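You operate a simulated robot arm through the tools that you are given. There is no shell and no other tool. Be economical: measure what you need, move in short steps, check, and stop when the job is done.

You run a simulated robot arm. Do the job below in one go: nothing can be reset, and whatever is moved stays where it is left.

## Task
Set the press for the lid with the blue strip and press its strip flush.
Fine: size knob to the lid's size, wing screw tight, lid into the nest, one stroke, fingers out.

Only the result counts: the job must be done as asked and must still hold three seconds after the hand-in. Knocking over, shifting, dropping, spilling or breaking anything else fails it. A push-on lid holds only when it is set on centred and level and pressed home; a screw cap is set on level and turned clockwise until tight.

## Robot
A 7-joint arm with a two-finger parallel gripper, fixed in place. Base frame: the origin is at the foot of the arm, x ahead of it, y to its left, z up; the work surface is at about z = 0. Units: mm, rad, N and s.
With the tool pointing down near the work surface it reaches from about 240 to 620 mm from the base axis. Its first joint turns from -1.152 to 1.152 rad. Payload 2.6 kg.
Tool frame: the origin (TCP) lies between the finger pads and is the grasp point; the fingertips stand 30 mm ahead of it; z points along the fingers, y is the line along which they close. The gripper opens to 94 mm. The fingers are 28 mm wide and 10 mm thick; the gripper's body (50 by 96 mm) begins 55 mm behind the TCP.
Orientation is that of the tool frame in the base frame, as a unit quaternion [x, y, z, w]. With the fingers straight down and closing along the base's y, the tool's x points along the base's -x, its y along +y and its z along -z.

## Interface
- The arm moves only by the tool send_rows. Its argument "series" is a list of rows, each a list of 3 entries, a list of its own where there are three numbers: the turn, a rotation vector about the tool's x, y, z in units of 6 degrees (1.0 is 6 degrees), then the shift along the tool's x, y, z in units of 50 mm (1.0 is 50 mm), then the opening, from 0 (shut) to 1 (fully open). In form: [[[ax, ay, az], [x, y, z], gripper], ...]. A call has 1 to 20 rows; each row shifts and turns the commanded pose from where the row before left it, along the tool's axes as they then stand. A call with a number of a shift or a turn outside -1 to 1 is refused whole. A row lasts 0.2 s, in which the tool goes at most 50 mm and 0.15 rad; a call with a longer step from one row to the next is refused whole, and so is a gripper value outside its range. Where a pose cannot be reached the arm comes as near as it can. A force on the tool above 90 N (or 10 N above the force at the start of the call, whichever is more), or a blocked arm, ends the call early, and 0.2 s more pass. The fingers move at their own pace (about 72 mm/s each) and stop on an object; they squeeze with about 45 N. The grip force told is the motor's: it shows also when the fingers shut on nothing. Time passes only in rows, and 0.2 s behind the last, so rows that do not move let the fingers close. The reply holds the time, the measured pose of the TCP, the force on the tool along the base axes, the opening and the grip force, in the units named above and with some noise.
- Cameras (640 x 400 px; columns grow to the right, rows downward): "scene" is fixed at [42.1, 435, 569.1]; the picture's right is [-0.73, -0.68, 0.00], its down [-0.38, 0.40, -0.84] and it looks along [0.57, -0.61, -0.55] (base axes); focal length 214 px, centre (320, 200). "wrist" rides on the gripper at [76, 14, -102] in the tool frame; the picture's right is [-0.18, 0.98, 0.00], its down [-0.75, -0.14, -0.64] and it looks along [-0.63, -0.12, 0.77] (tool axes); focal length 243 px, centre (320, 200). There is no depth. A picture from a camera that has moved, and an enlarged one, comes with that camera's place and axes in the base frame and with its lens.
- grab_frame(camera): a new picture of that camera. The clock stands still meanwhile.
- inspect(camera, box): a new picture of the part [left, top, right, bottom] of that camera's present view, enlarged. The clock stands still meanwhile.
- sign_off(): hands the job in; it is judged then, once.

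Go step by step. Nothing tells you positions but the pictures and the camera data: compare them with the known pose of the tool, close in by small moves and look again before you grip or let go. The budget is 120 turns and 68 pictures, counting those below and the enlarged ones. Unless the task says otherwise, let go and move clear before handing in, and close with one line.

The tools are called after "Emit:" by a JSON object that holds its "fn" and its "kwargs". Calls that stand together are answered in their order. send_rows: Moves the arm, as the interface text tells. Its arguments: {"type":"object","properties":{"series":{"type":"array","items":{"type":"array"}}},"required":["series"]} The other tools are called the same way: grab_frame (camera) takes a picture; inspect (camera, box) takes an enlarged picture of a part of a camera's view; sign_off () hands the job in.

At the start:

```text
clock: 0.0
tcp_pos: [182.8, 231.5, 495.9]
tcp_rot: [0.0, 1.0, 0.002, 0.001]
ft_force: [0.7, -0.1, -0.2]
gripper_width: 93.9
grasp_force: 0.0
```

scene: 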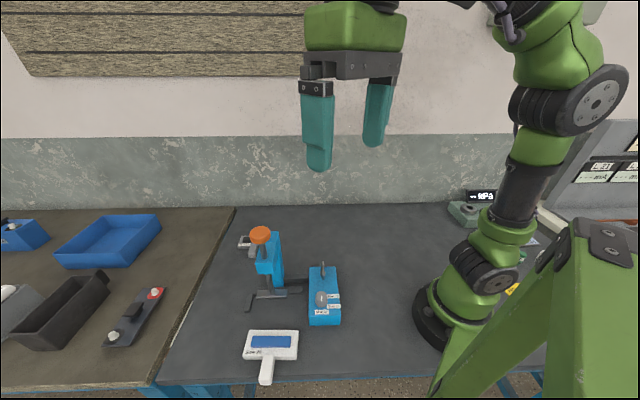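
wrist: 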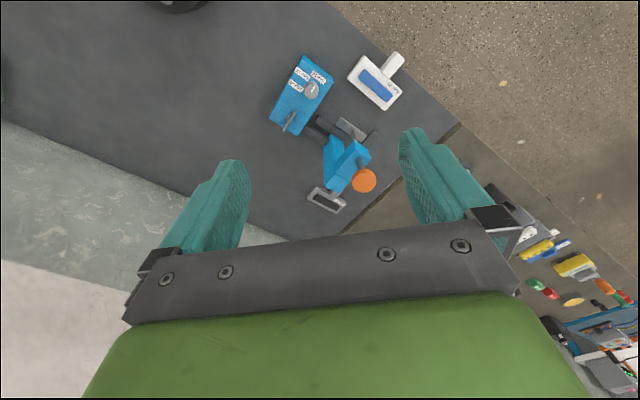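

I see a blue press with an orange knob, a blue control block with labels, and a white lid with a blue strip. I'll take a closer look at each one.

Emit:
{"fn": "inspect", "kwargs": {"camera": "scene", "box": [220, 210, 380, 310]}}

Emit:
{"fn": "inspect", "kwargs": {"camera": "scene", "box": [230, 300, 358, 390]}}

Emit:
{"fn": "inspect", "kwargs": {"camera": "wrist", "box": [250, 40, 442, 160]}}

Emit:
{"fn": "inspect", "kwargs": {"camera": "wrist", "box": [270, 110, 430, 220]}}

```text
4.00 times, centred on (300, 260) of scene
camera zoom: at [42.1, 435.0, 569.1], right [-0.73, -0.68, 0.0], down [-0.38, 0.4, -0.84], along [0.57, -0.61, -0.55], focal length 858 px, centre (400, -40)
```

zoom: 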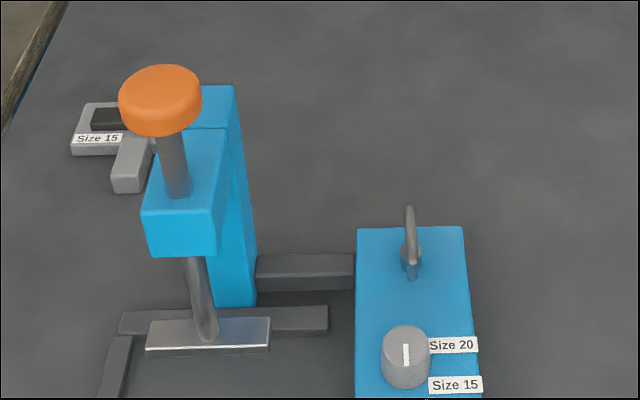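

```text
4.44 times, centred on (294, 345) of scene
camera zoom: at [42.1, 435.0, 569.1], right [-0.73, -0.68, 0.0], down [-0.38, 0.4, -0.84], along [0.57, -0.61, -0.55], focal length 953 px, centre (436, -444)
```

zoom: 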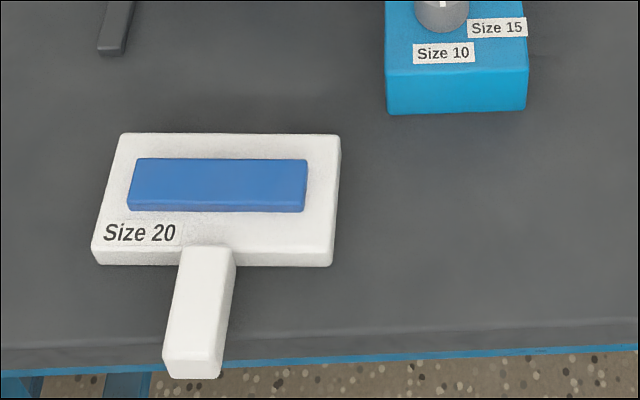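

```text
3.33 times, centred on (346, 100) of wrist
camera zoom: at [106.9, 245.3, 599.4], right [0.18, 0.98, 0.0], down [0.75, -0.14, 0.64], along [0.63, -0.12, -0.77], focal length 809 px, centre (233, 533)
```

zoom: 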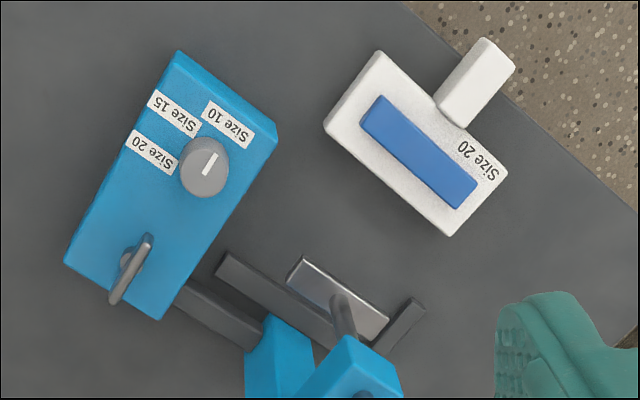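

```text
3.64 times, centred on (350, 165) of wrist
camera zoom: at [106.9, 245.3, 599.4], right [0.18, 0.98, 0.0], down [0.75, -0.14, 0.64], along [0.63, -0.12, -0.77], focal length 882 px, centre (211, 327)
```

zoom: 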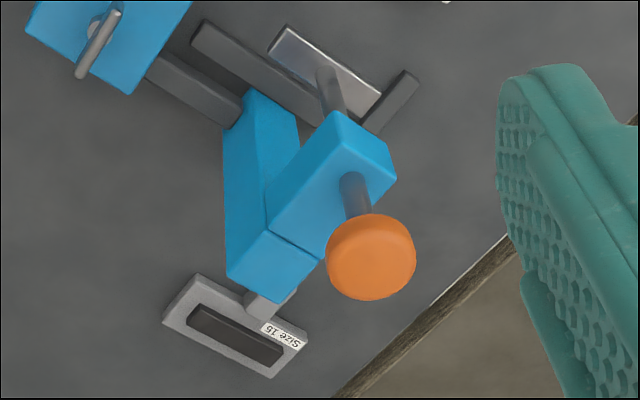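

The lid's strip is size 20, so the knob must point to Size 20. Next I'll move the wrist camera nearer to the control box.

Emit:
{"fn": "send_rows", "kwargs": {"series": [[[0, 0, 0], [-0.225, -0.17, 0.787], 1], [[0, 0, 0], [-0.225, -0.17, 0.787], 1], [[0, 0, 0], [-0.225, -0.17, 0.787], 1], [[0, 0, 0], [-0.225, -0.17, 0.787], 1], [[0, 0, 0], [-0.225, -0.17, 0.787], 1], [[0, 0, 0], [-0.225, -0.17, 0.787], 1]]}}

Emit:
{"fn": "grab_frame", "kwargs": {"camera": "wrist"}}

```text
clock: 1.4
tcp_pos: [251.0, 182.4, 260.3]
tcp_rot: [0.0, 1.0, 0.002, 0.002]
ft_force: [-0.1, 0.7, 0.3]
gripper_width: 94.1
grasp_force: 0.1
```

```text
61 pictures are left
camera wrist: at [174.5, 196.0, 363.0], right [0.18, 0.98, 0.0], down [0.75, -0.14, 0.64], along [0.63, -0.12, -0.77], focal length 243 px, centre (320, 200)
```

wrist: 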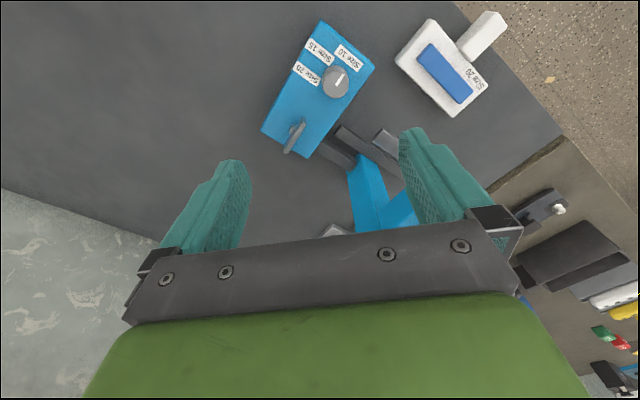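

The box is in view. I'll enlarge both areas.

Emit:
{"fn": "inspect", "kwargs": {"camera": "wrist", "box": [250, 10, 400, 104]}}

Emit:
{"fn": "inspect", "kwargs": {"camera": "wrist", "box": [240, 80, 400, 180]}}

Emit:
{"fn": "inspect", "kwargs": {"camera": "scene", "box": [290, 250, 370, 330]}}

```text
4.26 times, centred on (325, 57) of wrist
camera zoom: at [174.5, 196.0, 363.0], right [0.18, 0.98, 0.0], down [0.75, -0.14, 0.64], along [0.63, -0.12, -0.77], focal length 1032 px, centre (299, 808)
```

zoom: 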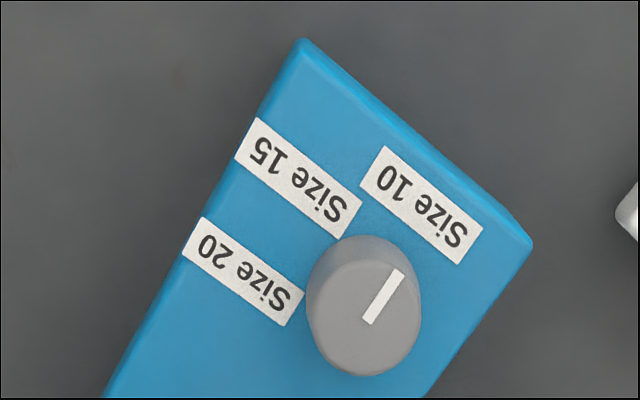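

```text
4.00 times, centred on (320, 130) of wrist
camera zoom: at [174.5, 196.0, 363.0], right [0.18, 0.98, 0.0], down [0.75, -0.14, 0.64], along [0.63, -0.12, -0.77], focal length 970 px, centre (320, 480)
```

zoom: 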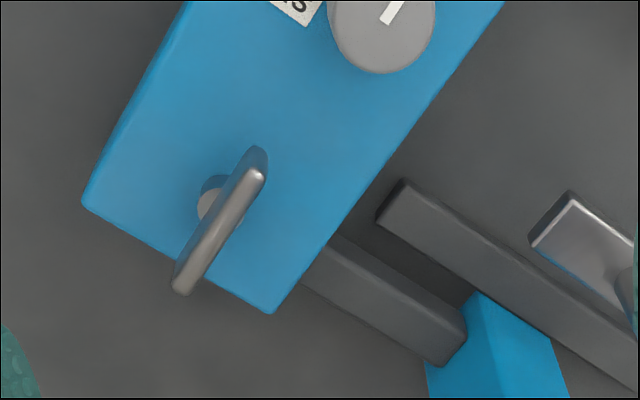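

```text
5.00 times, centred on (330, 290) of scene
camera zoom: at [42.1, 435.0, 569.1], right [-0.73, -0.68, 0.0], down [-0.38, 0.4, -0.84], along [0.57, -0.61, -0.55], focal length 1072 px, centre (270, -250)
```

zoom: 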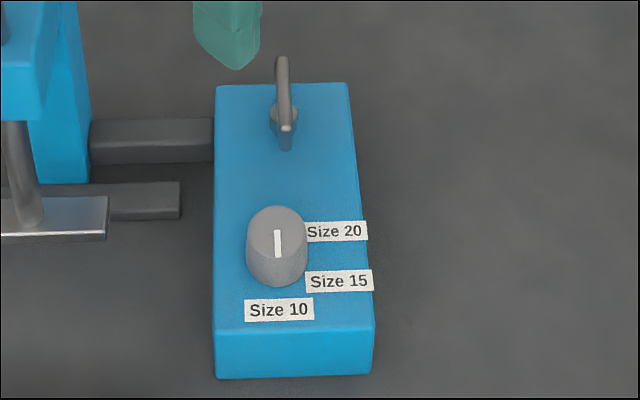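

The knob is at about (255, 200) with its top near z = 67. It points to Size 10 and needs about 120° counter-clockwise to reach Size 20. I'll go above it and turn the wrist 60° clockwise first.

Emit:
{"fn": "send_rows", "kwargs": {"series": [[[0, 0, 0], [-0.025, 0.115, 0.8], 0.7], [[0, 0, 0], [-0.025, 0.115, 0.8], 0.6], [[0, 0, 0], [-0.025, 0.115, 0.8], 0.6], [[0, 0, 1], [0, 0, 0], 0.6], [[0, 0, 1], [0, 0, 0], 0.6], [[0, 0, 1], [0, 0, 0], 0.6], [[0, 0, 1], [0, 0, 0], 0.6], [[0, 0, 1], [0, 0, 0], 0.6], [[0, 0, 1], [0, 0, 0], 0.6], [[0, 0, 1], [0, 0, 0], 0.6], [[0, 0, 1], [0, 0, 0], 0.6], [[0, 0, 1], [0, 0, 0], 0.6], [[0, 0, 1], [0, 0, 0], 0.6]]}}

Emit:
{"fn": "grab_frame", "kwargs": {"camera": "wrist"}}

Emit:
{"fn": "inspect", "kwargs": {"camera": "scene", "box": [260, 210, 388, 330]}}

```text
clock: 4.2
tcp_pos: [254.4, 199.2, 140.2]
tcp_rot: [0.501, 0.866, 0.002, 0.0]
ft_force: [-0.2, -0.3, -0.6]
gripper_width: 56.5
grasp_force: 0.0
```

```text
57 pictures are left
camera wrist: at [229.0, 272.1, 243.1], right [0.94, 0.33, 0.0], down [0.25, -0.73, 0.64], along [0.21, -0.6, -0.77], focal length 243 px, centre (320, 200)
```

wrist: 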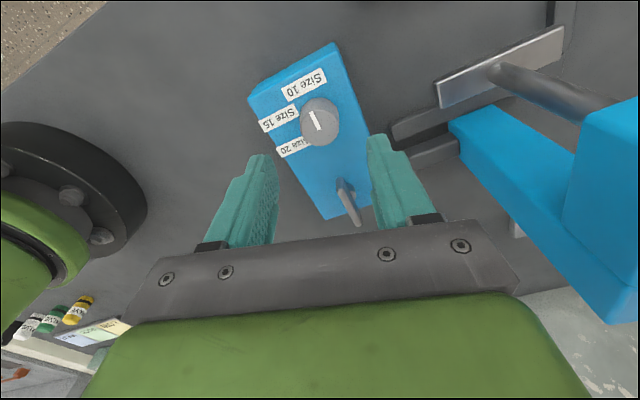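

```text
3.33 times, centred on (324, 270) of scene
camera zoom: at [42.1, 435.0, 569.1], right [-0.73, -0.68, 0.0], down [-0.38, 0.4, -0.84], along [0.57, -0.61, -0.55], focal length 715 px, centre (307, -33)
```

zoom: 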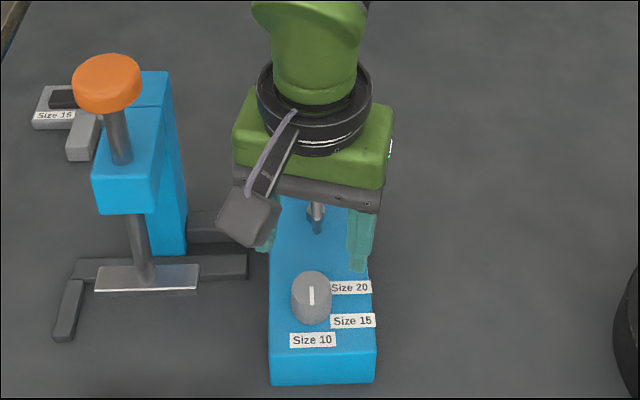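

I need a finer estimate of the knob centre before going down.

Emit:
{"fn": "inspect", "kwargs": {"camera": "wrist", "box": [250, 60, 394, 150]}}

```text
4.44 times, centred on (322, 105) of wrist
camera zoom: at [229.0, 272.1, 243.1], right [0.94, 0.33, 0.0], down [0.25, -0.73, 0.64], along [0.21, -0.6, -0.77], focal length 1078 px, centre (311, 622)
```

zoom: 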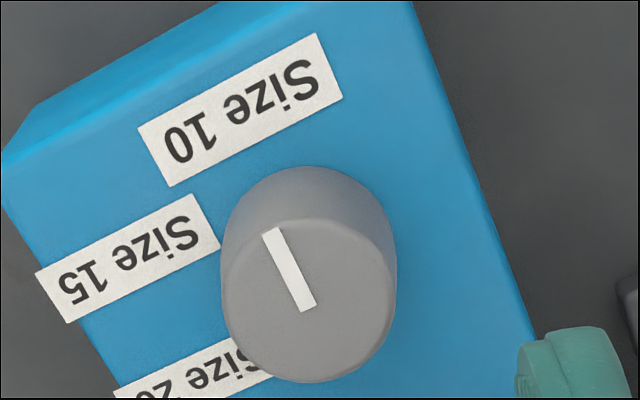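

The knob centre matches the TCP. I'll go down and grip it.

Emit:
{"fn": "send_rows", "kwargs": {"series": [[[0, 0, 0], [0, 0, 0.62], 0.6], [[0, 0, 0], [0, 0, 0.62], 0.6], [[0, 0, 0], [0, 0, 0], 0], [[0, 0, 0], [0, 0, 0], 0], [[0, 0, 0], [0, 0, 0], 0]]}}

Emit:
{"fn": "inspect", "kwargs": {"camera": "wrist", "box": [200, 80, 440, 230]}}

```text
clock: 5.4
tcp_pos: [254.4, 198.8, 75.6]
tcp_rot: [0.5, 0.866, 0.002, 0.0]
ft_force: [3.4, 2.4, -6.6]
gripper_width: 31.3
grasp_force: 45.2
```

```text
2.67 times, centred on (320, 155) of wrist
camera zoom: at [228.9, 272.1, 179.8], right [0.94, 0.33, 0.0], down [0.25, -0.73, 0.64], along [0.22, -0.6, -0.77], focal length 647 px, centre (320, 320)
```

zoom: 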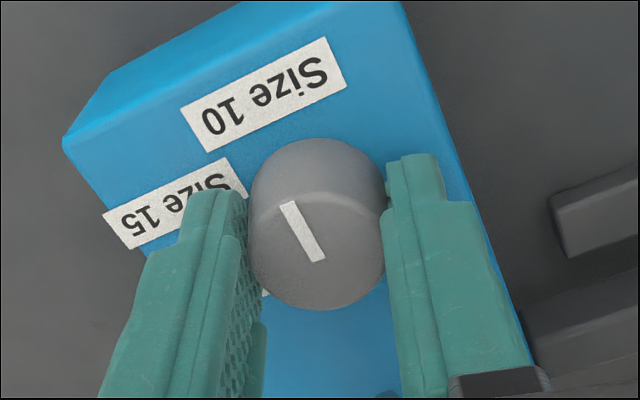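

I have the knob, about 31 mm wide. Now I'll turn it counter-clockwise 60° and check.

Emit:
{"fn": "send_rows", "kwargs": {"series": [[[0, 0, -1], [0, 0, 0], 0], [[0, 0, -1], [0, 0, 0], 0], [[0, 0, -1], [0, 0, 0], 0], [[0, 0, -1], [0, 0, 0], 0], [[0, 0, -1], [0, 0, 0], 0], [[0, 0, -1], [0, 0, 0], 0], [[0, 0, -1], [0, 0, 0], 0], [[0, 0, -1], [0, 0, 0], 0], [[0, 0, -1], [0, 0, 0], 0], [[0, 0, -1], [0, 0, 0], 0]]}}

Emit:
{"fn": "inspect", "kwargs": {"camera": "wrist", "box": [200, 80, 440, 230]}}

```text
clock: 7.6
tcp_pos: [255.6, 200.5, 78.4]
tcp_rot: [-0.003, 1.0, 0.003, 0.002]
ft_force: [6.2, 27.7, -6.4]
gripper_width: 31.2
grasp_force: 45.4
```

```text
2.67 times, centred on (320, 155) of wrist
camera zoom: at [178.9, 213.7, 181.4], right [0.18, 0.98, 0.01], down [0.75, -0.14, 0.65], along [0.64, -0.11, -0.76], focal length 647 px, centre (320, 320)
```

zoom: 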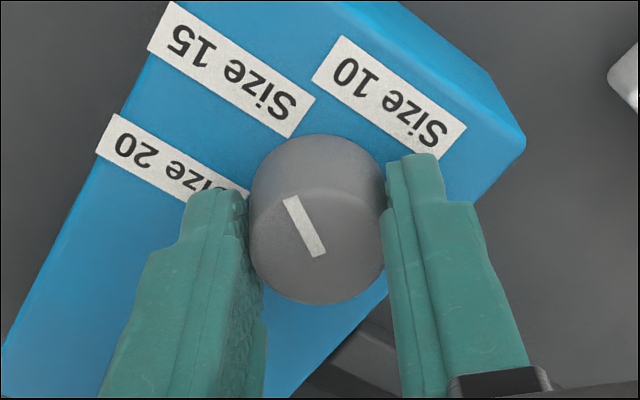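

The knob turns with the fingers and now points to Size 15. I'll turn it another 60°.

Emit:
{"fn": "send_rows", "kwargs": {"series": [[[0, 0, -1], [0, 0.01, 0], 0], [[0, 0, -1], [0, 0.01, 0], 0], [[0, 0, -1], [0, 0, 0], 0], [[0, 0, -1], [0, 0, 0], 0], [[0, 0, -1], [0, 0, 0], 0], [[0, 0, -1], [0, 0, 0], 0], [[0, 0, -1], [0, 0, 0], 0], [[0, 0, -1], [0, 0, 0], 0], [[0, 0, -1], [0, 0, 0], 0], [[0, 0, -1], [0, 0, 0], 0]]}}

Emit:
{"fn": "inspect", "kwargs": {"camera": "wrist", "box": [200, 80, 440, 230]}}

```text
clock: 9.8
tcp_pos: [255.3, 201.3, 78.7]
tcp_rot: [-0.502, 0.865, 0.003, 0.004]
ft_force: [-6.0, 29.9, 4.9]
gripper_width: 31.4
grasp_force: 44.6
```

```text
2.67 times, centred on (320, 155) of wrist
camera zoom: at [204.5, 142.1, 181.1], right [-0.76, 0.65, 0.0], down [0.49, 0.58, 0.65], along [0.42, 0.5, -0.76], focal length 647 px, centre (320, 320)
```

zoom: 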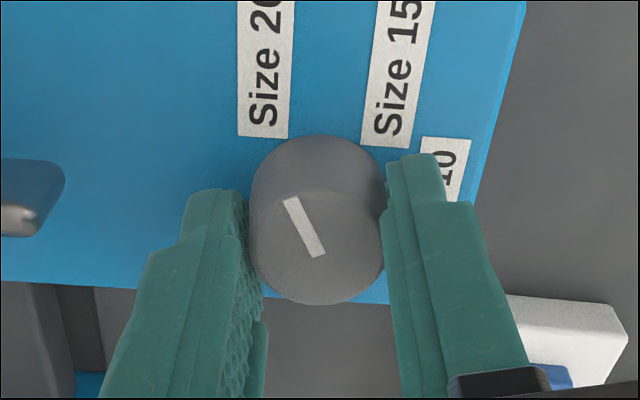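

The pointer now faces Size 20. I'll let go, rise, and look.

Emit:
{"fn": "send_rows", "kwargs": {"series": [[[0, 0, 0], [0, 0, 0], 0.6], [[0, 0, 0], [0, 0, 0], 0.6], [[0, 0, 0], [0, 0, -0.8], 0.6], [[0, 0, 0], [0, 0, -0.9], 0.6], [[0, 0, 0], [0, 0, -0.9], 0.6]]}}

Emit:
{"fn": "inspect", "kwargs": {"camera": "wrist", "box": [180, 20, 460, 195]}}

Emit:
{"fn": "inspect", "kwargs": {"camera": "scene", "box": [290, 250, 370, 330]}}

```text
clock: 11.0
tcp_pos: [255.7, 198.0, 208.0]
tcp_rot: [-0.5, 0.866, 0.001, 0.001]
ft_force: [0.1, -0.2, -0.8]
gripper_width: 56.4
grasp_force: 0.0
```

```text
2.29 times, centred on (320, 108) of wrist
camera zoom: at [204.3, 138.5, 310.5], right [-0.76, 0.65, 0.0], down [0.5, 0.58, 0.64], along [0.42, 0.49, -0.76], focal length 555 px, centre (320, 411)
```

zoom: 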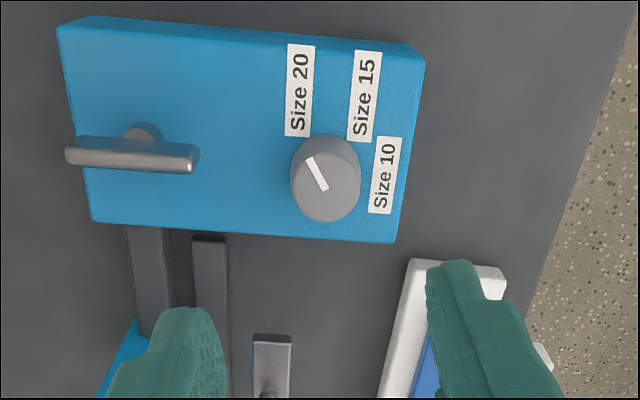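

```text
5.00 times, centred on (330, 290) of scene
camera zoom: at [42.1, 435.0, 569.1], right [-0.73, -0.68, 0.0], down [-0.38, 0.4, -0.84], along [0.57, -0.61, -0.55], focal length 1072 px, centre (270, -250)
```

zoom: 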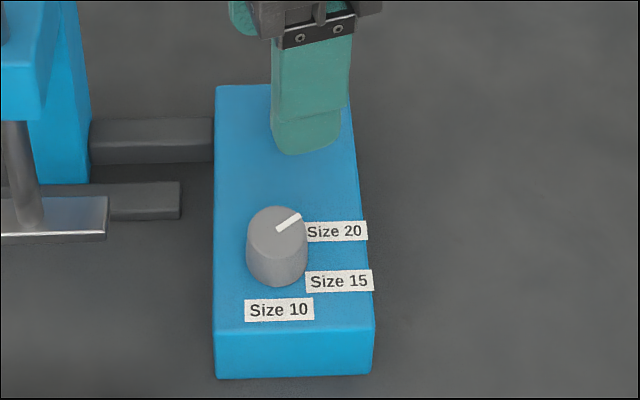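

The knob now reads Size 20. The wing bar is centred at about (305, 139), with its top near z = 78, and lies along the box. I'll go above it with the fingers across the bar.

Emit:
{"fn": "send_rows", "kwargs": {"series": [[[0, 0, 1], [0, 0, 0], 0.5], [[0, 0, 1], [0, 0, 0], 0.5], [[0, 0, 1], [0, 0, 0], 0.5], [[0, 0, 1], [0, 0, 0], 0.5], [[0, 0, 1], [0, 0, 0], 0.5], [[0, 0, 1], [0, 0, 0], 0.5], [[0, 0, 1], [0, 0, 0], 0.5], [[0, 0, 1], [0, 0, 0], 0.5], [[0, 0, 1], [0, 0, 0], 0.5], [[0, 0, 1], [0, 0, 0], 0.5], [[0, 0, 1], [0, 0, 0], 0.5], [[0, 0, 1], [0, 0, 0], 0.5], [[0, 0, 1], [0, 0, 0], 0.5], [[0, 0, 1], [0, 0, 0], 0.5], [[0, 0, 1], [0, 0, 0], 0.5], [[0, 0, 1], [0, 0, 0], 0.5], [[0, 0, 1], [0, 0, 0], 0.5], [[0, 0, 0.333], [0, 0, 0], 0.5], [[0, 0, 0], [-0.768, -0.078, 0.5], 0.5], [[0, 0, 0], [-0.768, -0.078, 0.5], 0.5]]}}

Emit:
{"fn": "inspect", "kwargs": {"camera": "wrist", "box": [200, 80, 440, 230]}}

```text
clock: 15.2
tcp_pos: [304.9, 142.3, 156.3]
tcp_rot: [0.375, 0.927, 0.002, 0.001]
ft_force: [0.3, 0.2, -0.5]
gripper_width: 47.2
grasp_force: 0.1
```

```text
2.67 times, centred on (320, 155) of wrist
camera zoom: at [259.9, 204.4, 259.4], right [0.82, 0.58, 0.0], down [0.44, -0.63, 0.64], along [0.37, -0.52, -0.77], focal length 647 px, centre (320, 320)
```

zoom: 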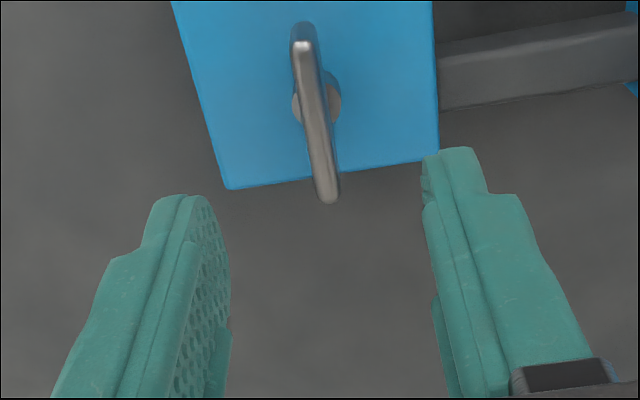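

The bar is centred under the tool and lined up with the fingers. I'll go down and grip.

Emit:
{"fn": "send_rows", "kwargs": {"series": [[[0, 0, 0], [0, 0, 0.72], 0.5], [[0, 0, 0], [0, 0, 0.72], 0.5], [[0, 0, 0], [0, 0, 0], 0], [[0, 0, 0], [0, 0, 0], 0], [[0, 0, 0], [0, 0, 0], 0]]}}

Emit:
{"fn": "inspect", "kwargs": {"camera": "wrist", "box": [200, 80, 440, 230]}}

```text
clock: 16.4
tcp_pos: [304.3, 140.5, 83.9]
tcp_rot: [0.375, 0.927, 0.0, -0.001]
ft_force: [-14.5, -16.1, 4.9]
gripper_width: 15.6
grasp_force: 44.5
```

```text
2.67 times, centred on (320, 155) of wrist
camera zoom: at [260.0, 204.1, 186.4], right [0.82, 0.58, 0.0], down [0.44, -0.63, 0.64], along [0.37, -0.52, -0.77], focal length 647 px, centre (320, 320)
```

zoom: 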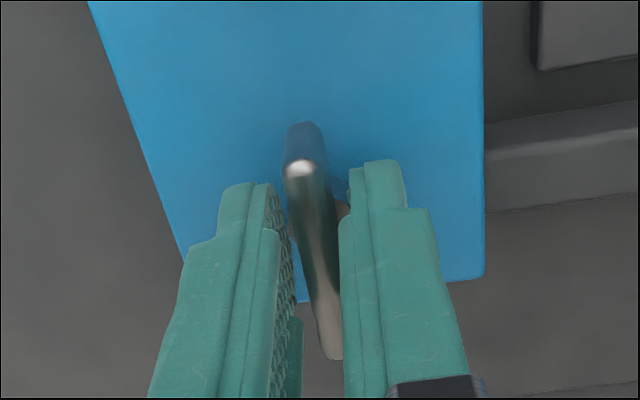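

The opening of 15.6 mm means the tips are holding the round boss and not the bar. I'll open, rise 9 mm, and grip again.

Emit:
{"fn": "send_rows", "kwargs": {"series": [[[0, 0, 0], [0, 0, 0], 0.4], [[0, 0, 0], [0, 0, -0.18], 0.4], [[0, 0, 0], [0, 0, 0], 0], [[0, 0, 0], [0, 0, 0], 0], [[0, 0, 0], [0, 0, 0], 0]]}}

Emit:
{"fn": "inspect", "kwargs": {"camera": "wrist", "box": [200, 80, 440, 230]}}

```text
clock: 17.6
tcp_pos: [304.4, 141.7, 92.7]
tcp_rot: [0.375, 0.927, 0.0, -0.001]
ft_force: [-18.5, -18.3, 11.0]
gripper_width: 8.1
grasp_force: 41.5
```

```text
2.67 times, centred on (320, 155) of wrist
camera zoom: at [259.5, 204.6, 196.3], right [0.82, 0.58, 0.0], down [0.44, -0.63, 0.64], along [0.37, -0.52, -0.77], focal length 647 px, centre (320, 320)
```

zoom: 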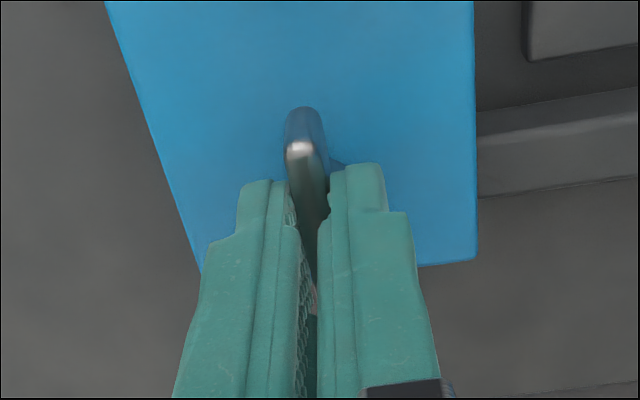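

Now the fingers hold the bar at 8 mm. I'll turn clockwise.

Emit:
{"fn": "send_rows", "kwargs": {"series": [[[0, 0, 0.5], [0, -0.02, 0], 0], [[0, 0, 1], [0, 0, 0], 0], [[0, 0, 1], [0, 0, 0], 0], [[0, 0, 1], [0, 0, 0], 0], [[0, 0, 1], [0, 0, 0], 0], [[0, 0, 1], [0, 0, 0], 0]]}}

```text
clock: 19.0
tcp_pos: [305.9, 142.2, 95.4]
tcp_rot: [0.622, 0.783, 0.003, 0.002]
ft_force: [10.0, 12.2, -22.0]
gripper_width: 7.8
grasp_force: 41.8
```

Emit:
{"fn": "send_rows", "kwargs": {"series": [[[0, 0, 1], [0, 0, 0], 0], [[0, 0, 1], [0, 0, 0], 0], [[0, 0, 1], [0, 0, 0], 0], [[0, 0, 1], [0, 0, 0], 0]]}}

Emit:
{"fn": "inspect", "kwargs": {"camera": "wrist", "box": [200, 80, 440, 230]}}

```text
clock: 20.0
tcp_pos: [306.6, 141.0, 95.9]
tcp_rot: [0.772, 0.636, 0.005, 0.0]
ft_force: [24.2, 18.4, -20.2]
gripper_width: 7.8
grasp_force: 42.1
```

```text
2.67 times, centred on (320, 155) of wrist
camera zoom: at [333.5, 212.7, 199.9], right [0.93, -0.37, 0.01], down [-0.29, -0.72, 0.64], along [-0.23, -0.59, -0.77], focal length 647 px, centre (320, 320)
```

zoom: 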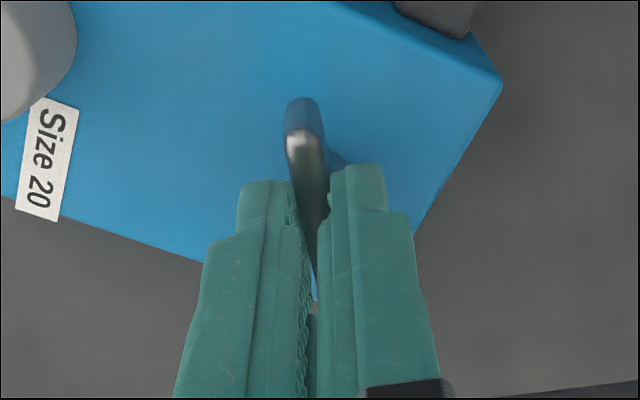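

The bar is following the fingers, so I'll keep turning.

Emit:
{"fn": "send_rows", "kwargs": {"series": [[[0, 0, 1], [0, 0, 0], 0], [[0, 0, 1], [0, 0, 0], 0], [[0, 0, 1], [0, 0, 0], 0], [[0, 0, 1], [0, 0, 0], 0], [[0, 0, 1], [0, 0, 0], 0]]}}

Emit:
{"fn": "inspect", "kwargs": {"camera": "wrist", "box": [200, 80, 440, 230]}}

```text
clock: 21.2
tcp_pos: [306.8, 139.9, 97.3]
tcp_rot: [0.91, 0.415, 0.006, 0.0]
ft_force: [19.6, 5.0, 1.0]
gripper_width: 7.9
grasp_force: 41.8
```

```text
2.67 times, centred on (320, 155) of wrist
camera zoom: at [366.5, 188.2, 200.2], right [0.62, -0.78, 0.0], down [-0.61, -0.48, 0.63], along [-0.49, -0.39, -0.77], focal length 647 px, centre (320, 320)
```

zoom: 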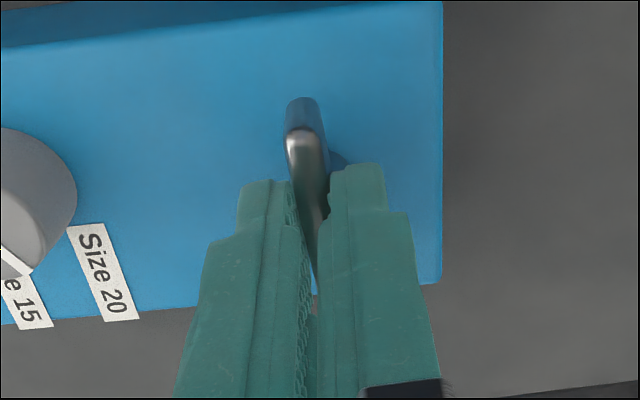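

Emit:
{"fn": "send_rows", "kwargs": {"series": [[[0, 0, 1], [0, 0, 0], 0], [[0, 0, 1], [0, 0, 0], 0], [[0, 0, 1], [0, 0, 0], 0], [[0, 0, 1], [0, 0, 0], 0]]}}

Emit:
{"fn": "inspect", "kwargs": {"camera": "wrist", "box": [200, 80, 440, 230]}}

```text
clock: 22.2
tcp_pos: [306.5, 140.7, 95.9]
tcp_rot: [0.975, 0.22, 0.005, 0.0]
ft_force: [21.7, -11.2, 7.9]
gripper_width: 17.0
grasp_force: 45.1
```

```text
2.67 times, centred on (320, 155) of wrist
camera zoom: at [380.1, 159.6, 200.0], right [0.25, -0.97, 0.0], down [-0.75, -0.2, 0.63], along [-0.61, -0.16, -0.77], focal length 647 px, centre (320, 320)
```

zoom: 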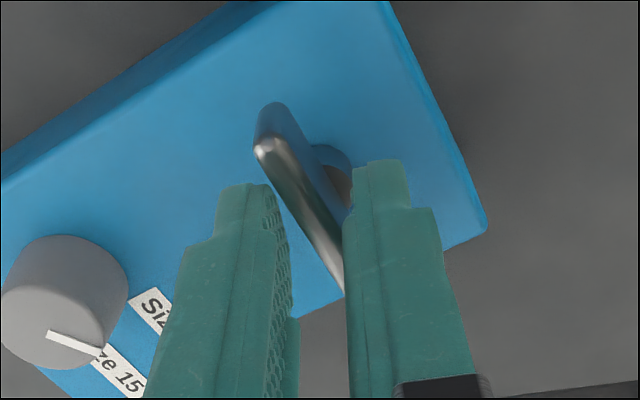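

The bar stopped and the fingers slid around it, so the screw looks tight. I'll open, rise, and look.

Emit:
{"fn": "send_rows", "kwargs": {"series": [[[0, 0, 0], [0, 0, 0], 0.5], [[0, 0, 0], [0, 0, 0], 0.5], [[0, 0, 0], [0, 0, -0.9], 0.5], [[0, 0, 0], [0, 0, -0.9], 0.5]]}}

Emit:
{"fn": "inspect", "kwargs": {"camera": "wrist", "box": [200, 30, 440, 180]}}

```text
clock: 23.2
tcp_pos: [302.9, 139.8, 185.9]
tcp_rot: [0.977, 0.215, 0.001, -0.001]
ft_force: [0.8, -1.1, -0.5]
gripper_width: 47.2
grasp_force: 0.1
```

```text
2.67 times, centred on (320, 105) of wrist
camera zoom: at [378.3, 159.7, 289.1], right [0.25, -0.97, 0.0], down [-0.74, -0.19, 0.64], along [-0.62, -0.16, -0.77], focal length 647 px, centre (320, 453)
```

zoom: 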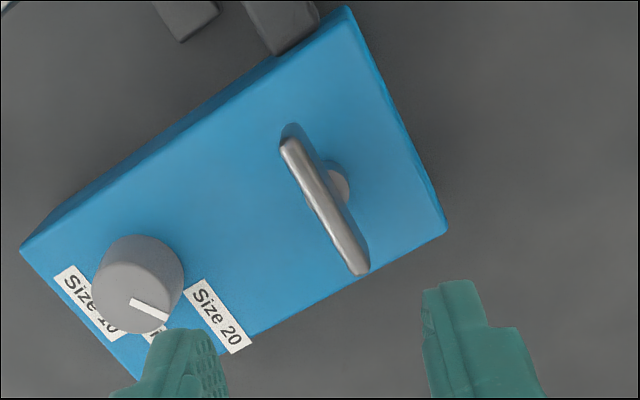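

The bar has turned exactly 90° and now lies across the box. I'll grip it square again and try a little more, to confirm it's tight.

Emit:
{"fn": "send_rows", "kwargs": {"series": [[[0, 0, -1], [0, 0, 0], 0.5], [[0, 0, -1], [0, 0, 0], 0.5], [[0, 0, -1], [0, 0, 0], 0.5], [[0, 0, -0.5], [0, 0, 0], 0.5], [[0, 0, 0], [-0.01, 0.05, 0.93], 0.5], [[0, 0, 0], [0, 0, 0.93], 0.5], [[0, 0, 0], [0, 0, 0], 0], [[0, 0, 0], [0, 0, 0], 0], [[0, 0, 1], [0, 0, 0], 0], [[0, 0, 1], [0, 0, 0], 0]]}}

Emit:
{"fn": "inspect", "kwargs": {"camera": "wrist", "box": [200, 80, 440, 230]}}

```text
clock: 25.4
tcp_pos: [305.7, 139.0, 91.3]
tcp_rot: [0.956, 0.294, 0.001, -0.001]
ft_force: [-3.4, 2.0, -10.9]
gripper_width: 12.2
grasp_force: 45.0
```

```text
2.67 times, centred on (320, 155) of wrist
camera zoom: at [375.6, 169.0, 194.0], right [0.4, -0.92, 0.0], down [-0.7, -0.31, 0.64], along [-0.59, -0.26, -0.77], focal length 647 px, centre (320, 320)
```

zoom: 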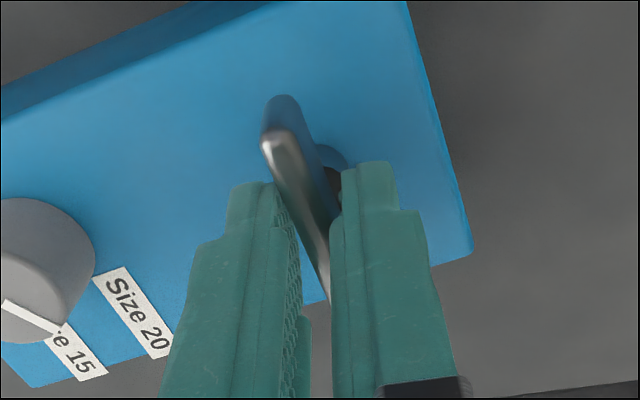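

The bar doesn't move any further, so the screw is tight. I'll release, rise, turn back, and survey the lid and nest.

Emit:
{"fn": "send_rows", "kwargs": {"series": [[[0, 0, 0], [0, 0, 0], 0.5], [[0, 0, 0], [0, 0, 0], 0.6], [[0, 0, 0], [0, 0, -0.9], 0.6], [[0, 0, 0], [0, 0, -0.9], 0.6], [[0, 0, 0], [0, 0, -0.9], 0.6], [[0, 0, -1], [0, 0, 0], 0.6], [[0, 0, -1], [0, 0, 0], 0.6], [[0, 0, -1], [0, 0, 0], 0.6], [[0, 0, -1], [0, 0, 0], 0.6], [[0, 0, -1], [0, 0, 0], 0.6], [[0, 0, -1], [0, 0, 0], 0.6], [[0, 0, -1], [0, 0, 0], 0.6], [[0, 0, -1], [0, 0, 0], 0.6], [[0, 0, -1], [0, 0, 0], 0.6], [[0, 0, -1], [0, 0, 0], 0.6], [[0, 0, -1], [0, 0, 0], 0.6], [[0, 0, -1], [0, 0, 0], 0.6], [[0, 0, -1], [0, 0, 0], 0.6], [[0, 0, -1], [0, 0, 0], 0.6], [[0, 0, -1], [0, 0, 0], 0.6]]}}

Emit:
{"fn": "inspect", "kwargs": {"camera": "scene", "box": [220, 230, 350, 311]}}

Emit:
{"fn": "grab_frame", "kwargs": {"camera": "wrist"}}

```text
clock: 29.6
tcp_pos: [306.2, 136.9, 227.2]
tcp_rot: [0.469, 0.883, 0.002, 0.0]
ft_force: [-0.1, 0.5, -0.5]
gripper_width: 56.5
grasp_force: 0.0
```

```text
4.92 times, centred on (285, 270) of scene
camera zoom: at [42.1, 435.0, 569.1], right [-0.73, -0.68, 0.0], down [-0.38, 0.4, -0.84], along [0.57, -0.61, -0.55], focal length 1056 px, centre (492, -147)
```

zoom: 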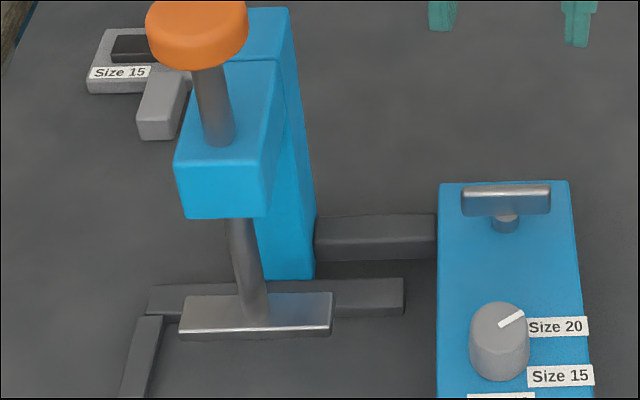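

```text
40 pictures are left
camera wrist: at [274.5, 208.4, 330.2], right [0.92, 0.4, 0.0], down [0.3, -0.71, 0.64], along [0.26, -0.59, -0.77], focal length 243 px, centre (320, 200)
```

wrist: 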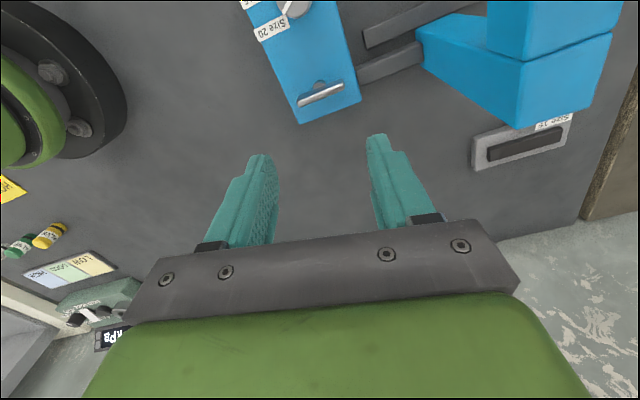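

Size 20 and the crosswise wing both look right. Next I'll move over the lid, going high to clear the press, for accurate views of the lid and nest.

Emit:
{"fn": "send_rows", "kwargs": {"series": [[[0, 0, -1], [0, 0, -0.9], 0.6], [[0, 0, -1], [0, 0, -0.9], 0.6], [[0, 0, 0], [0.553, 0.538, 0], 0.6], [[0, 0, 0], [0.553, 0.538, 0], 0.6], [[0, 0, 0], [0.553, 0.538, 0], 0.6], [[0, 0, 0], [0.553, 0.538, 0], 0.6], [[0, 0, 0], [0.553, 0.538, 0], 0.6], [[0, 0, 0], [0, 0, 0.8], 0.6], [[0, 0, 0], [0, 0, 0.8], 0.6]]}}

Emit:
{"fn": "grab_frame", "kwargs": {"camera": "wrist"}}

```text
clock: 31.6
tcp_pos: [300.8, 329.4, 239.3]
tcp_rot: [0.374, 0.927, 0.001, 0.001]
ft_force: [0.4, 0.2, -0.2]
gripper_width: 56.4
grasp_force: 0.1
```

```text
39 pictures are left
camera wrist: at [255.3, 392.3, 342.0], right [0.82, 0.58, 0.0], down [0.44, -0.63, 0.64], along [0.37, -0.52, -0.77], focal length 243 px, centre (320, 200)
```

wrist: 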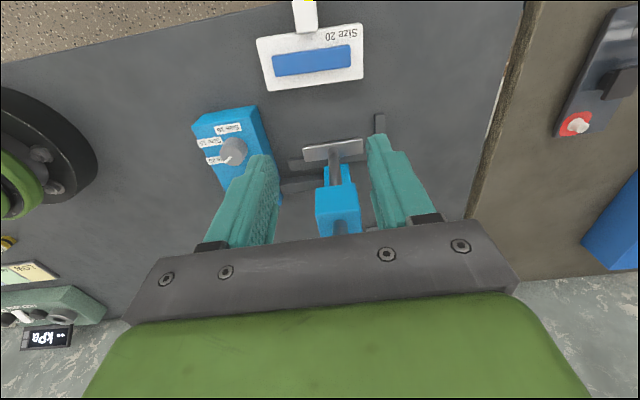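

Emit:
{"fn": "inspect", "kwargs": {"camera": "wrist", "box": [240, 0, 384, 90]}}

Emit:
{"fn": "inspect", "kwargs": {"camera": "wrist", "box": [260, 100, 404, 190]}}

```text
4.44 times, centred on (312, 45) of wrist
camera zoom: at [255.3, 392.3, 342.0], right [0.82, 0.58, 0.0], down [0.44, -0.63, 0.64], along [0.37, -0.52, -0.77], focal length 1078 px, centre (356, 889)
```

zoom: 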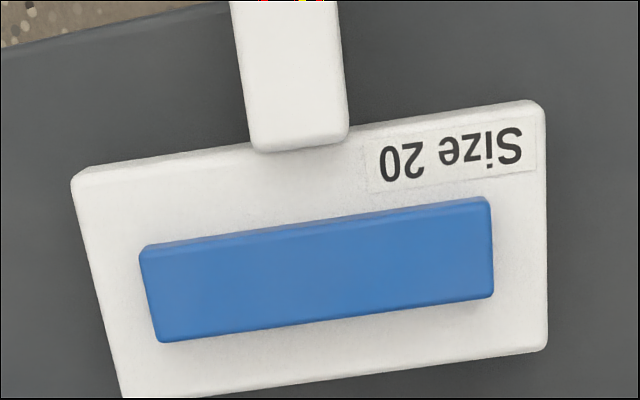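

```text
4.44 times, centred on (332, 145) of wrist
camera zoom: at [255.3, 392.3, 342.0], right [0.82, 0.58, 0.0], down [0.44, -0.63, 0.64], along [0.37, -0.52, -0.77], focal length 1078 px, centre (267, 444)
```

zoom: 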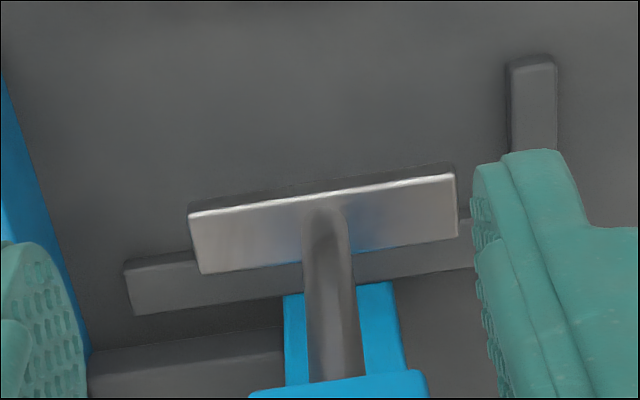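

Emit:
{"fn": "inspect", "kwargs": {"camera": "scene", "box": [240, 270, 320, 320]}}

Emit:
{"fn": "inspect", "kwargs": {"camera": "scene", "box": [236, 320, 316, 390]}}

```text
8.00 times, centred on (280, 295) of scene
camera zoom: at [42.1, 435.0, 569.1], right [-0.73, -0.68, 0.0], down [-0.38, 0.4, -0.84], along [0.57, -0.61, -0.55], focal length 1716 px, centre (640, -560)
```

zoom: 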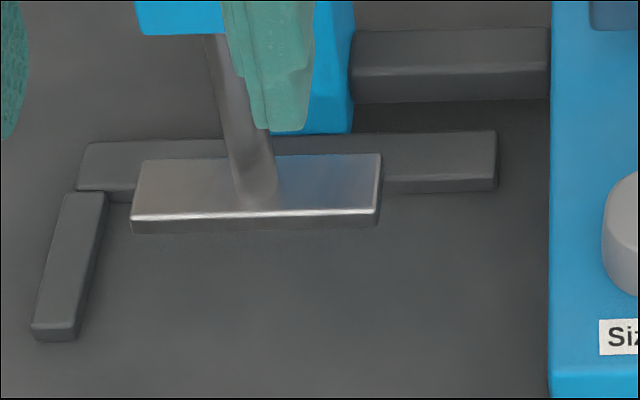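

```text
5.71 times, centred on (276, 355) of scene
camera zoom: at [42.1, 435.0, 569.1], right [-0.73, -0.68, 0.0], down [-0.38, 0.4, -0.84], along [0.57, -0.61, -0.55], focal length 1226 px, centre (571, -686)
```

zoom: 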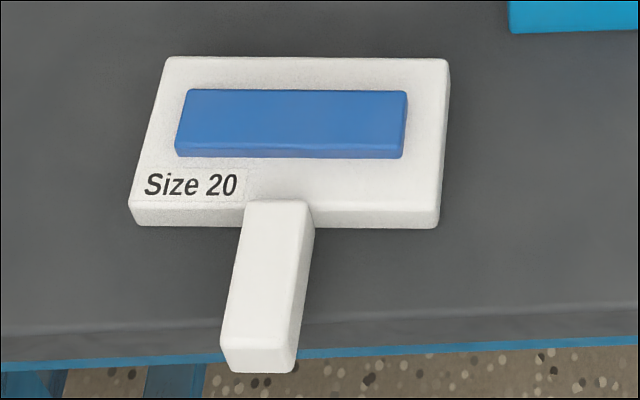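

The nest is two low fences (back and left) with the ram centred at about (361, 275). The lid is at about (280.5, 342), with its handle pointing away from the press. I'll tilt the hand 30° away from the press so its body clears the press head, and come in above the handle.

Emit:
{"fn": "send_rows", "kwargs": {"series": [[[0, 0, 0.67], [0, 0, 0], 0.6], [[0, 0, 0], [0.405, -0.033, 0.5], 0.6], [[0, 0, 0], [0.405, -0.033, 0.5], 0.6], [[0, 0, 0], [0.405, -0.033, 0.5], 0.6], [[0, 0, 0], [0.405, -0.033, 0.5], 0.6], [[0, -1, 0], [0, 0, 0], 0.6], [[0, -1, 0], [0, 0, 0], 0.6], [[0, -1, 0], [0, 0, 0], 0.6], [[0, -1, 0], [0, 0, 0], 0.6], [[0, -1, 0], [0, 0, 0], 0.6]]}}

Emit:
{"fn": "grab_frame", "kwargs": {"camera": "wrist"}}

```text
clock: 33.8
tcp_pos: [241.2, 385.6, 137.3]
tcp_rot: [0.393, 0.882, -0.104, 0.238]
ft_force: [-1.0, 0.4, -0.8]
gripper_width: 56.3
grasp_force: 0.0
```

```text
34 pictures are left
camera wrist: at [171.8, 483.0, 189.1], right [0.84, 0.54, 0.1], down [0.11, -0.34, 0.93], along [0.54, -0.77, -0.35], focal length 243 px, centre (320, 200)
```

wrist: 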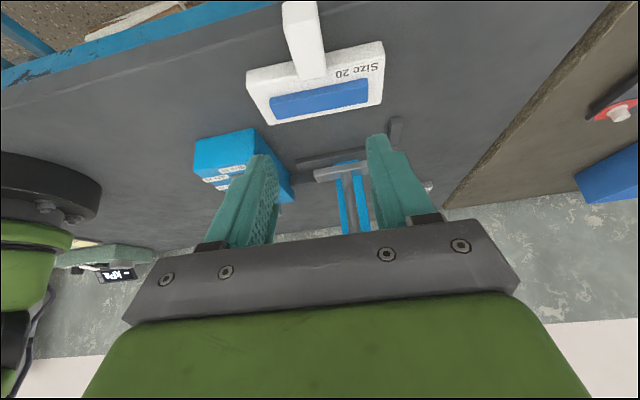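

The tilt was reached. I'll go straight down 70 mm and check the handle alignment.

Emit:
{"fn": "send_rows", "kwargs": {"series": [[[0, 0, 0], [0.35, 0, 0.606], 0.6], [[0, 0, 0], [0.35, 0, 0.606], 0.6]]}}

Emit:
{"fn": "grab_frame", "kwargs": {"camera": "wrist"}}

Emit:
{"fn": "inspect", "kwargs": {"camera": "scene", "box": [216, 290, 344, 390]}}

```text
clock: 34.4
tcp_pos: [241.4, 386.4, 67.6]
tcp_rot: [0.393, 0.882, -0.103, 0.237]
ft_force: [0.1, 0.1, -0.1]
gripper_width: 56.2
grasp_force: 0.1
```

```text
33 pictures are left
camera wrist: at [173.1, 482.5, 118.9], right [0.84, 0.54, 0.1], down [0.11, -0.34, 0.93], along [0.54, -0.77, -0.35], focal length 243 px, centre (320, 200)
```

wrist: 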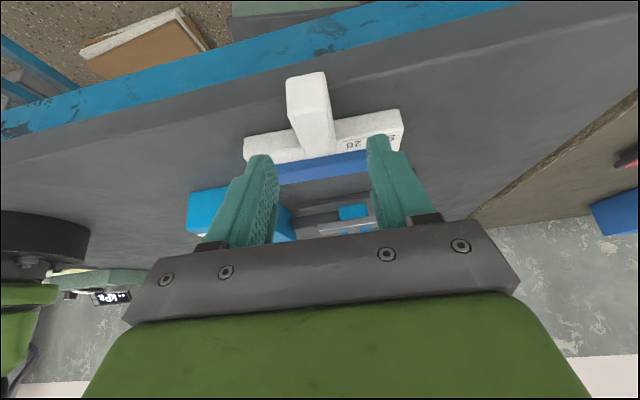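

```text
4.00 times, centred on (280, 340) of scene
camera zoom: at [42.1, 435.0, 569.1], right [-0.73, -0.68, 0.0], down [-0.38, 0.4, -0.84], along [0.57, -0.61, -0.55], focal length 858 px, centre (480, -360)
```

zoom: 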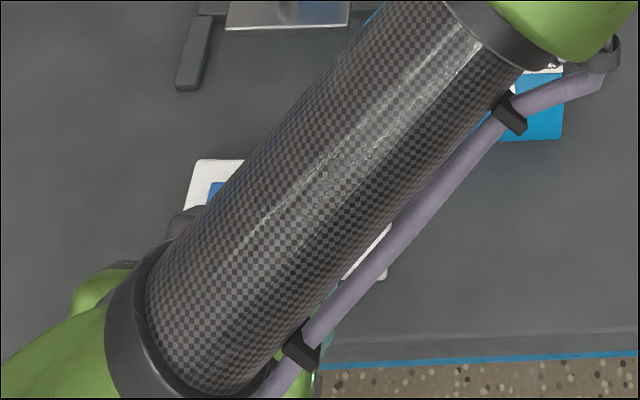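

The handle lies between the fingers as planned. I'll go down the last 28 mm and check before closing.

Emit:
{"fn": "send_rows", "kwargs": {"series": [[[0, 0, 0], [0.143, 0, 0.248], 0.6], [[0, 0, 0], [0.143, 0, 0.248], 0.6]]}}

Emit:
{"fn": "inspect", "kwargs": {"camera": "wrist", "box": [200, 80, 440, 230]}}

```text
clock: 35.0
tcp_pos: [240.7, 385.7, 38.9]
tcp_rot: [0.394, 0.882, -0.103, 0.237]
ft_force: [-0.7, -0.5, -0.2]
gripper_width: 56.3
grasp_force: 0.0
```

```text
2.67 times, centred on (320, 155) of wrist
camera zoom: at [173.2, 482.3, 90.5], right [0.84, 0.54, 0.1], down [0.11, -0.34, 0.93], along [0.54, -0.77, -0.35], focal length 647 px, centre (320, 320)
```

zoom: 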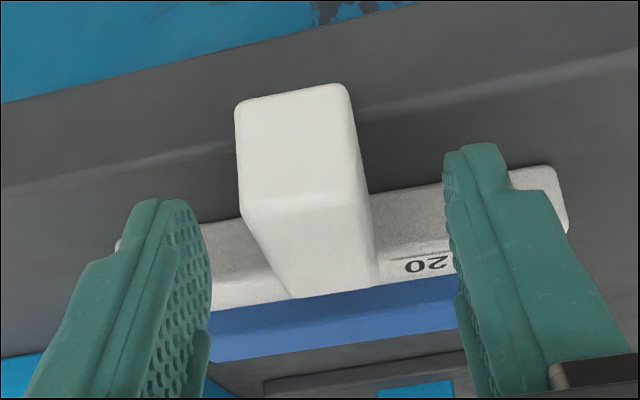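

The tips are beside the handle, whose top is near z = 26. I'll close.

Emit:
{"fn": "send_rows", "kwargs": {"series": [[[0, 0, 0], [0, 0, 0], 0], [[0, 0, 0], [0, 0, 0], 0], [[0, 0, 0], [0, 0, 0], 0]]}}

Emit:
{"fn": "inspect", "kwargs": {"camera": "wrist", "box": [200, 80, 440, 230]}}

```text
clock: 35.8
tcp_pos: [242.6, 384.1, 39.8]
tcp_rot: [0.394, 0.882, -0.104, 0.237]
ft_force: [0.0, 0.3, -0.4]
gripper_width: 23.0
grasp_force: 45.3
```

```text
2.67 times, centred on (320, 155) of wrist
camera zoom: at [173.1, 482.3, 90.5], right [0.84, 0.54, 0.1], down [0.11, -0.34, 0.93], along [0.54, -0.77, -0.35], focal length 647 px, centre (320, 320)
```

zoom: 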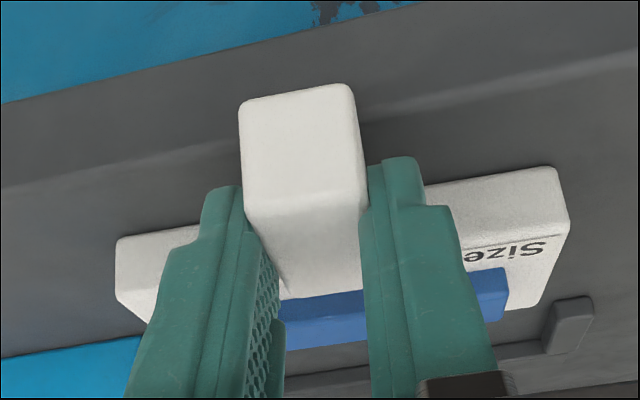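

I have the handle. I'll lift 5 mm, square up to the nest, slide partway in, and look.

Emit:
{"fn": "send_rows", "kwargs": {"series": [[[0, 0, 0], [-0.05, 0, -0.087], 0], [[-0.133, 0, -0.231], [0, 0.1, 0], 0], [[0, 0, 0], [0, 0.098, 0], 0], [[0, 0, 0], [-0.476, 0, 0.275], 0], [[0, 0, 0], [-0.476, 0, 0.275], 0], [[0, 0, 0], [0, 0, 0], 0]]}}

Emit:
{"fn": "grab_frame", "kwargs": {"camera": "wrist"}}

Emit:
{"fn": "inspect", "kwargs": {"camera": "scene", "box": [220, 250, 348, 350]}}

```text
clock: 37.2
tcp_pos: [286.2, 353.9, 44.3]
tcp_rot: [0.381, 0.888, -0.1, 0.239]
ft_force: [-0.2, 0.1, -0.9]
gripper_width: 23.2
grasp_force: 44.9
```

```text
29 pictures are left
camera wrist: at [215.1, 447.2, 95.6], right [0.82, 0.56, 0.1], down [0.12, -0.34, 0.93], along [0.56, -0.75, -0.35], focal length 243 px, centre (320, 200)
```

wrist: 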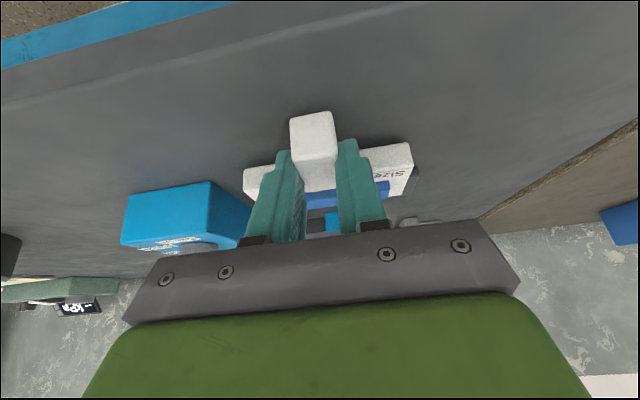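

```text
4.00 times, centred on (284, 300) of scene
camera zoom: at [42.1, 435.0, 569.1], right [-0.73, -0.68, 0.0], down [-0.38, 0.4, -0.84], along [0.57, -0.61, -0.55], focal length 858 px, centre (464, -200)
```

zoom: 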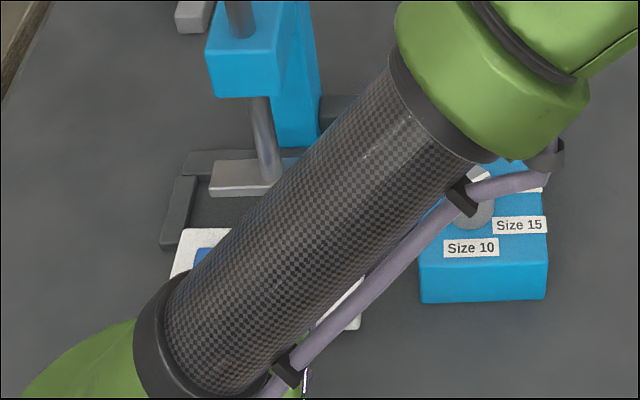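

The forearm is close to the press and control box, so I'll check its clearance in the full scene.

Emit:
{"fn": "grab_frame", "kwargs": {"camera": "scene"}}

Emit:
{"fn": "inspect", "kwargs": {"camera": "wrist", "box": [100, 90, 500, 240]}}

```text
27 pictures are left
```

scene: 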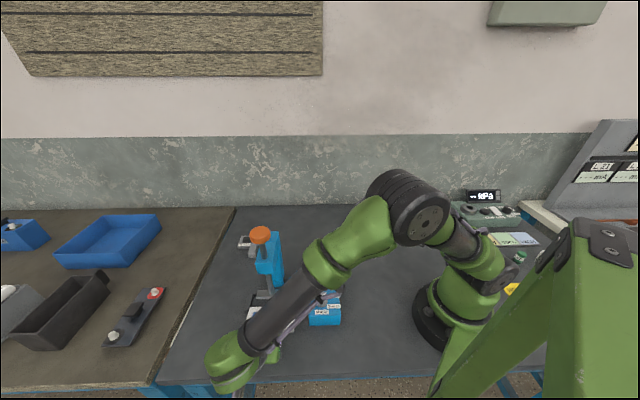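

```text
1.60 times, centred on (300, 165) of wrist
camera zoom: at [215.1, 447.2, 95.6], right [0.82, 0.56, 0.1], down [0.12, -0.34, 0.93], along [0.56, -0.75, -0.35], focal length 388 px, centre (352, 256)
```

zoom: 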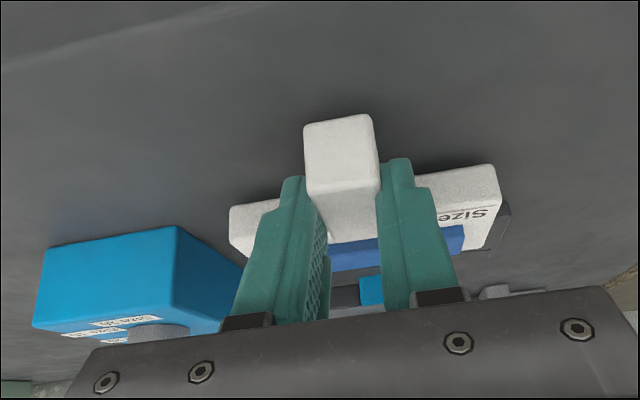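

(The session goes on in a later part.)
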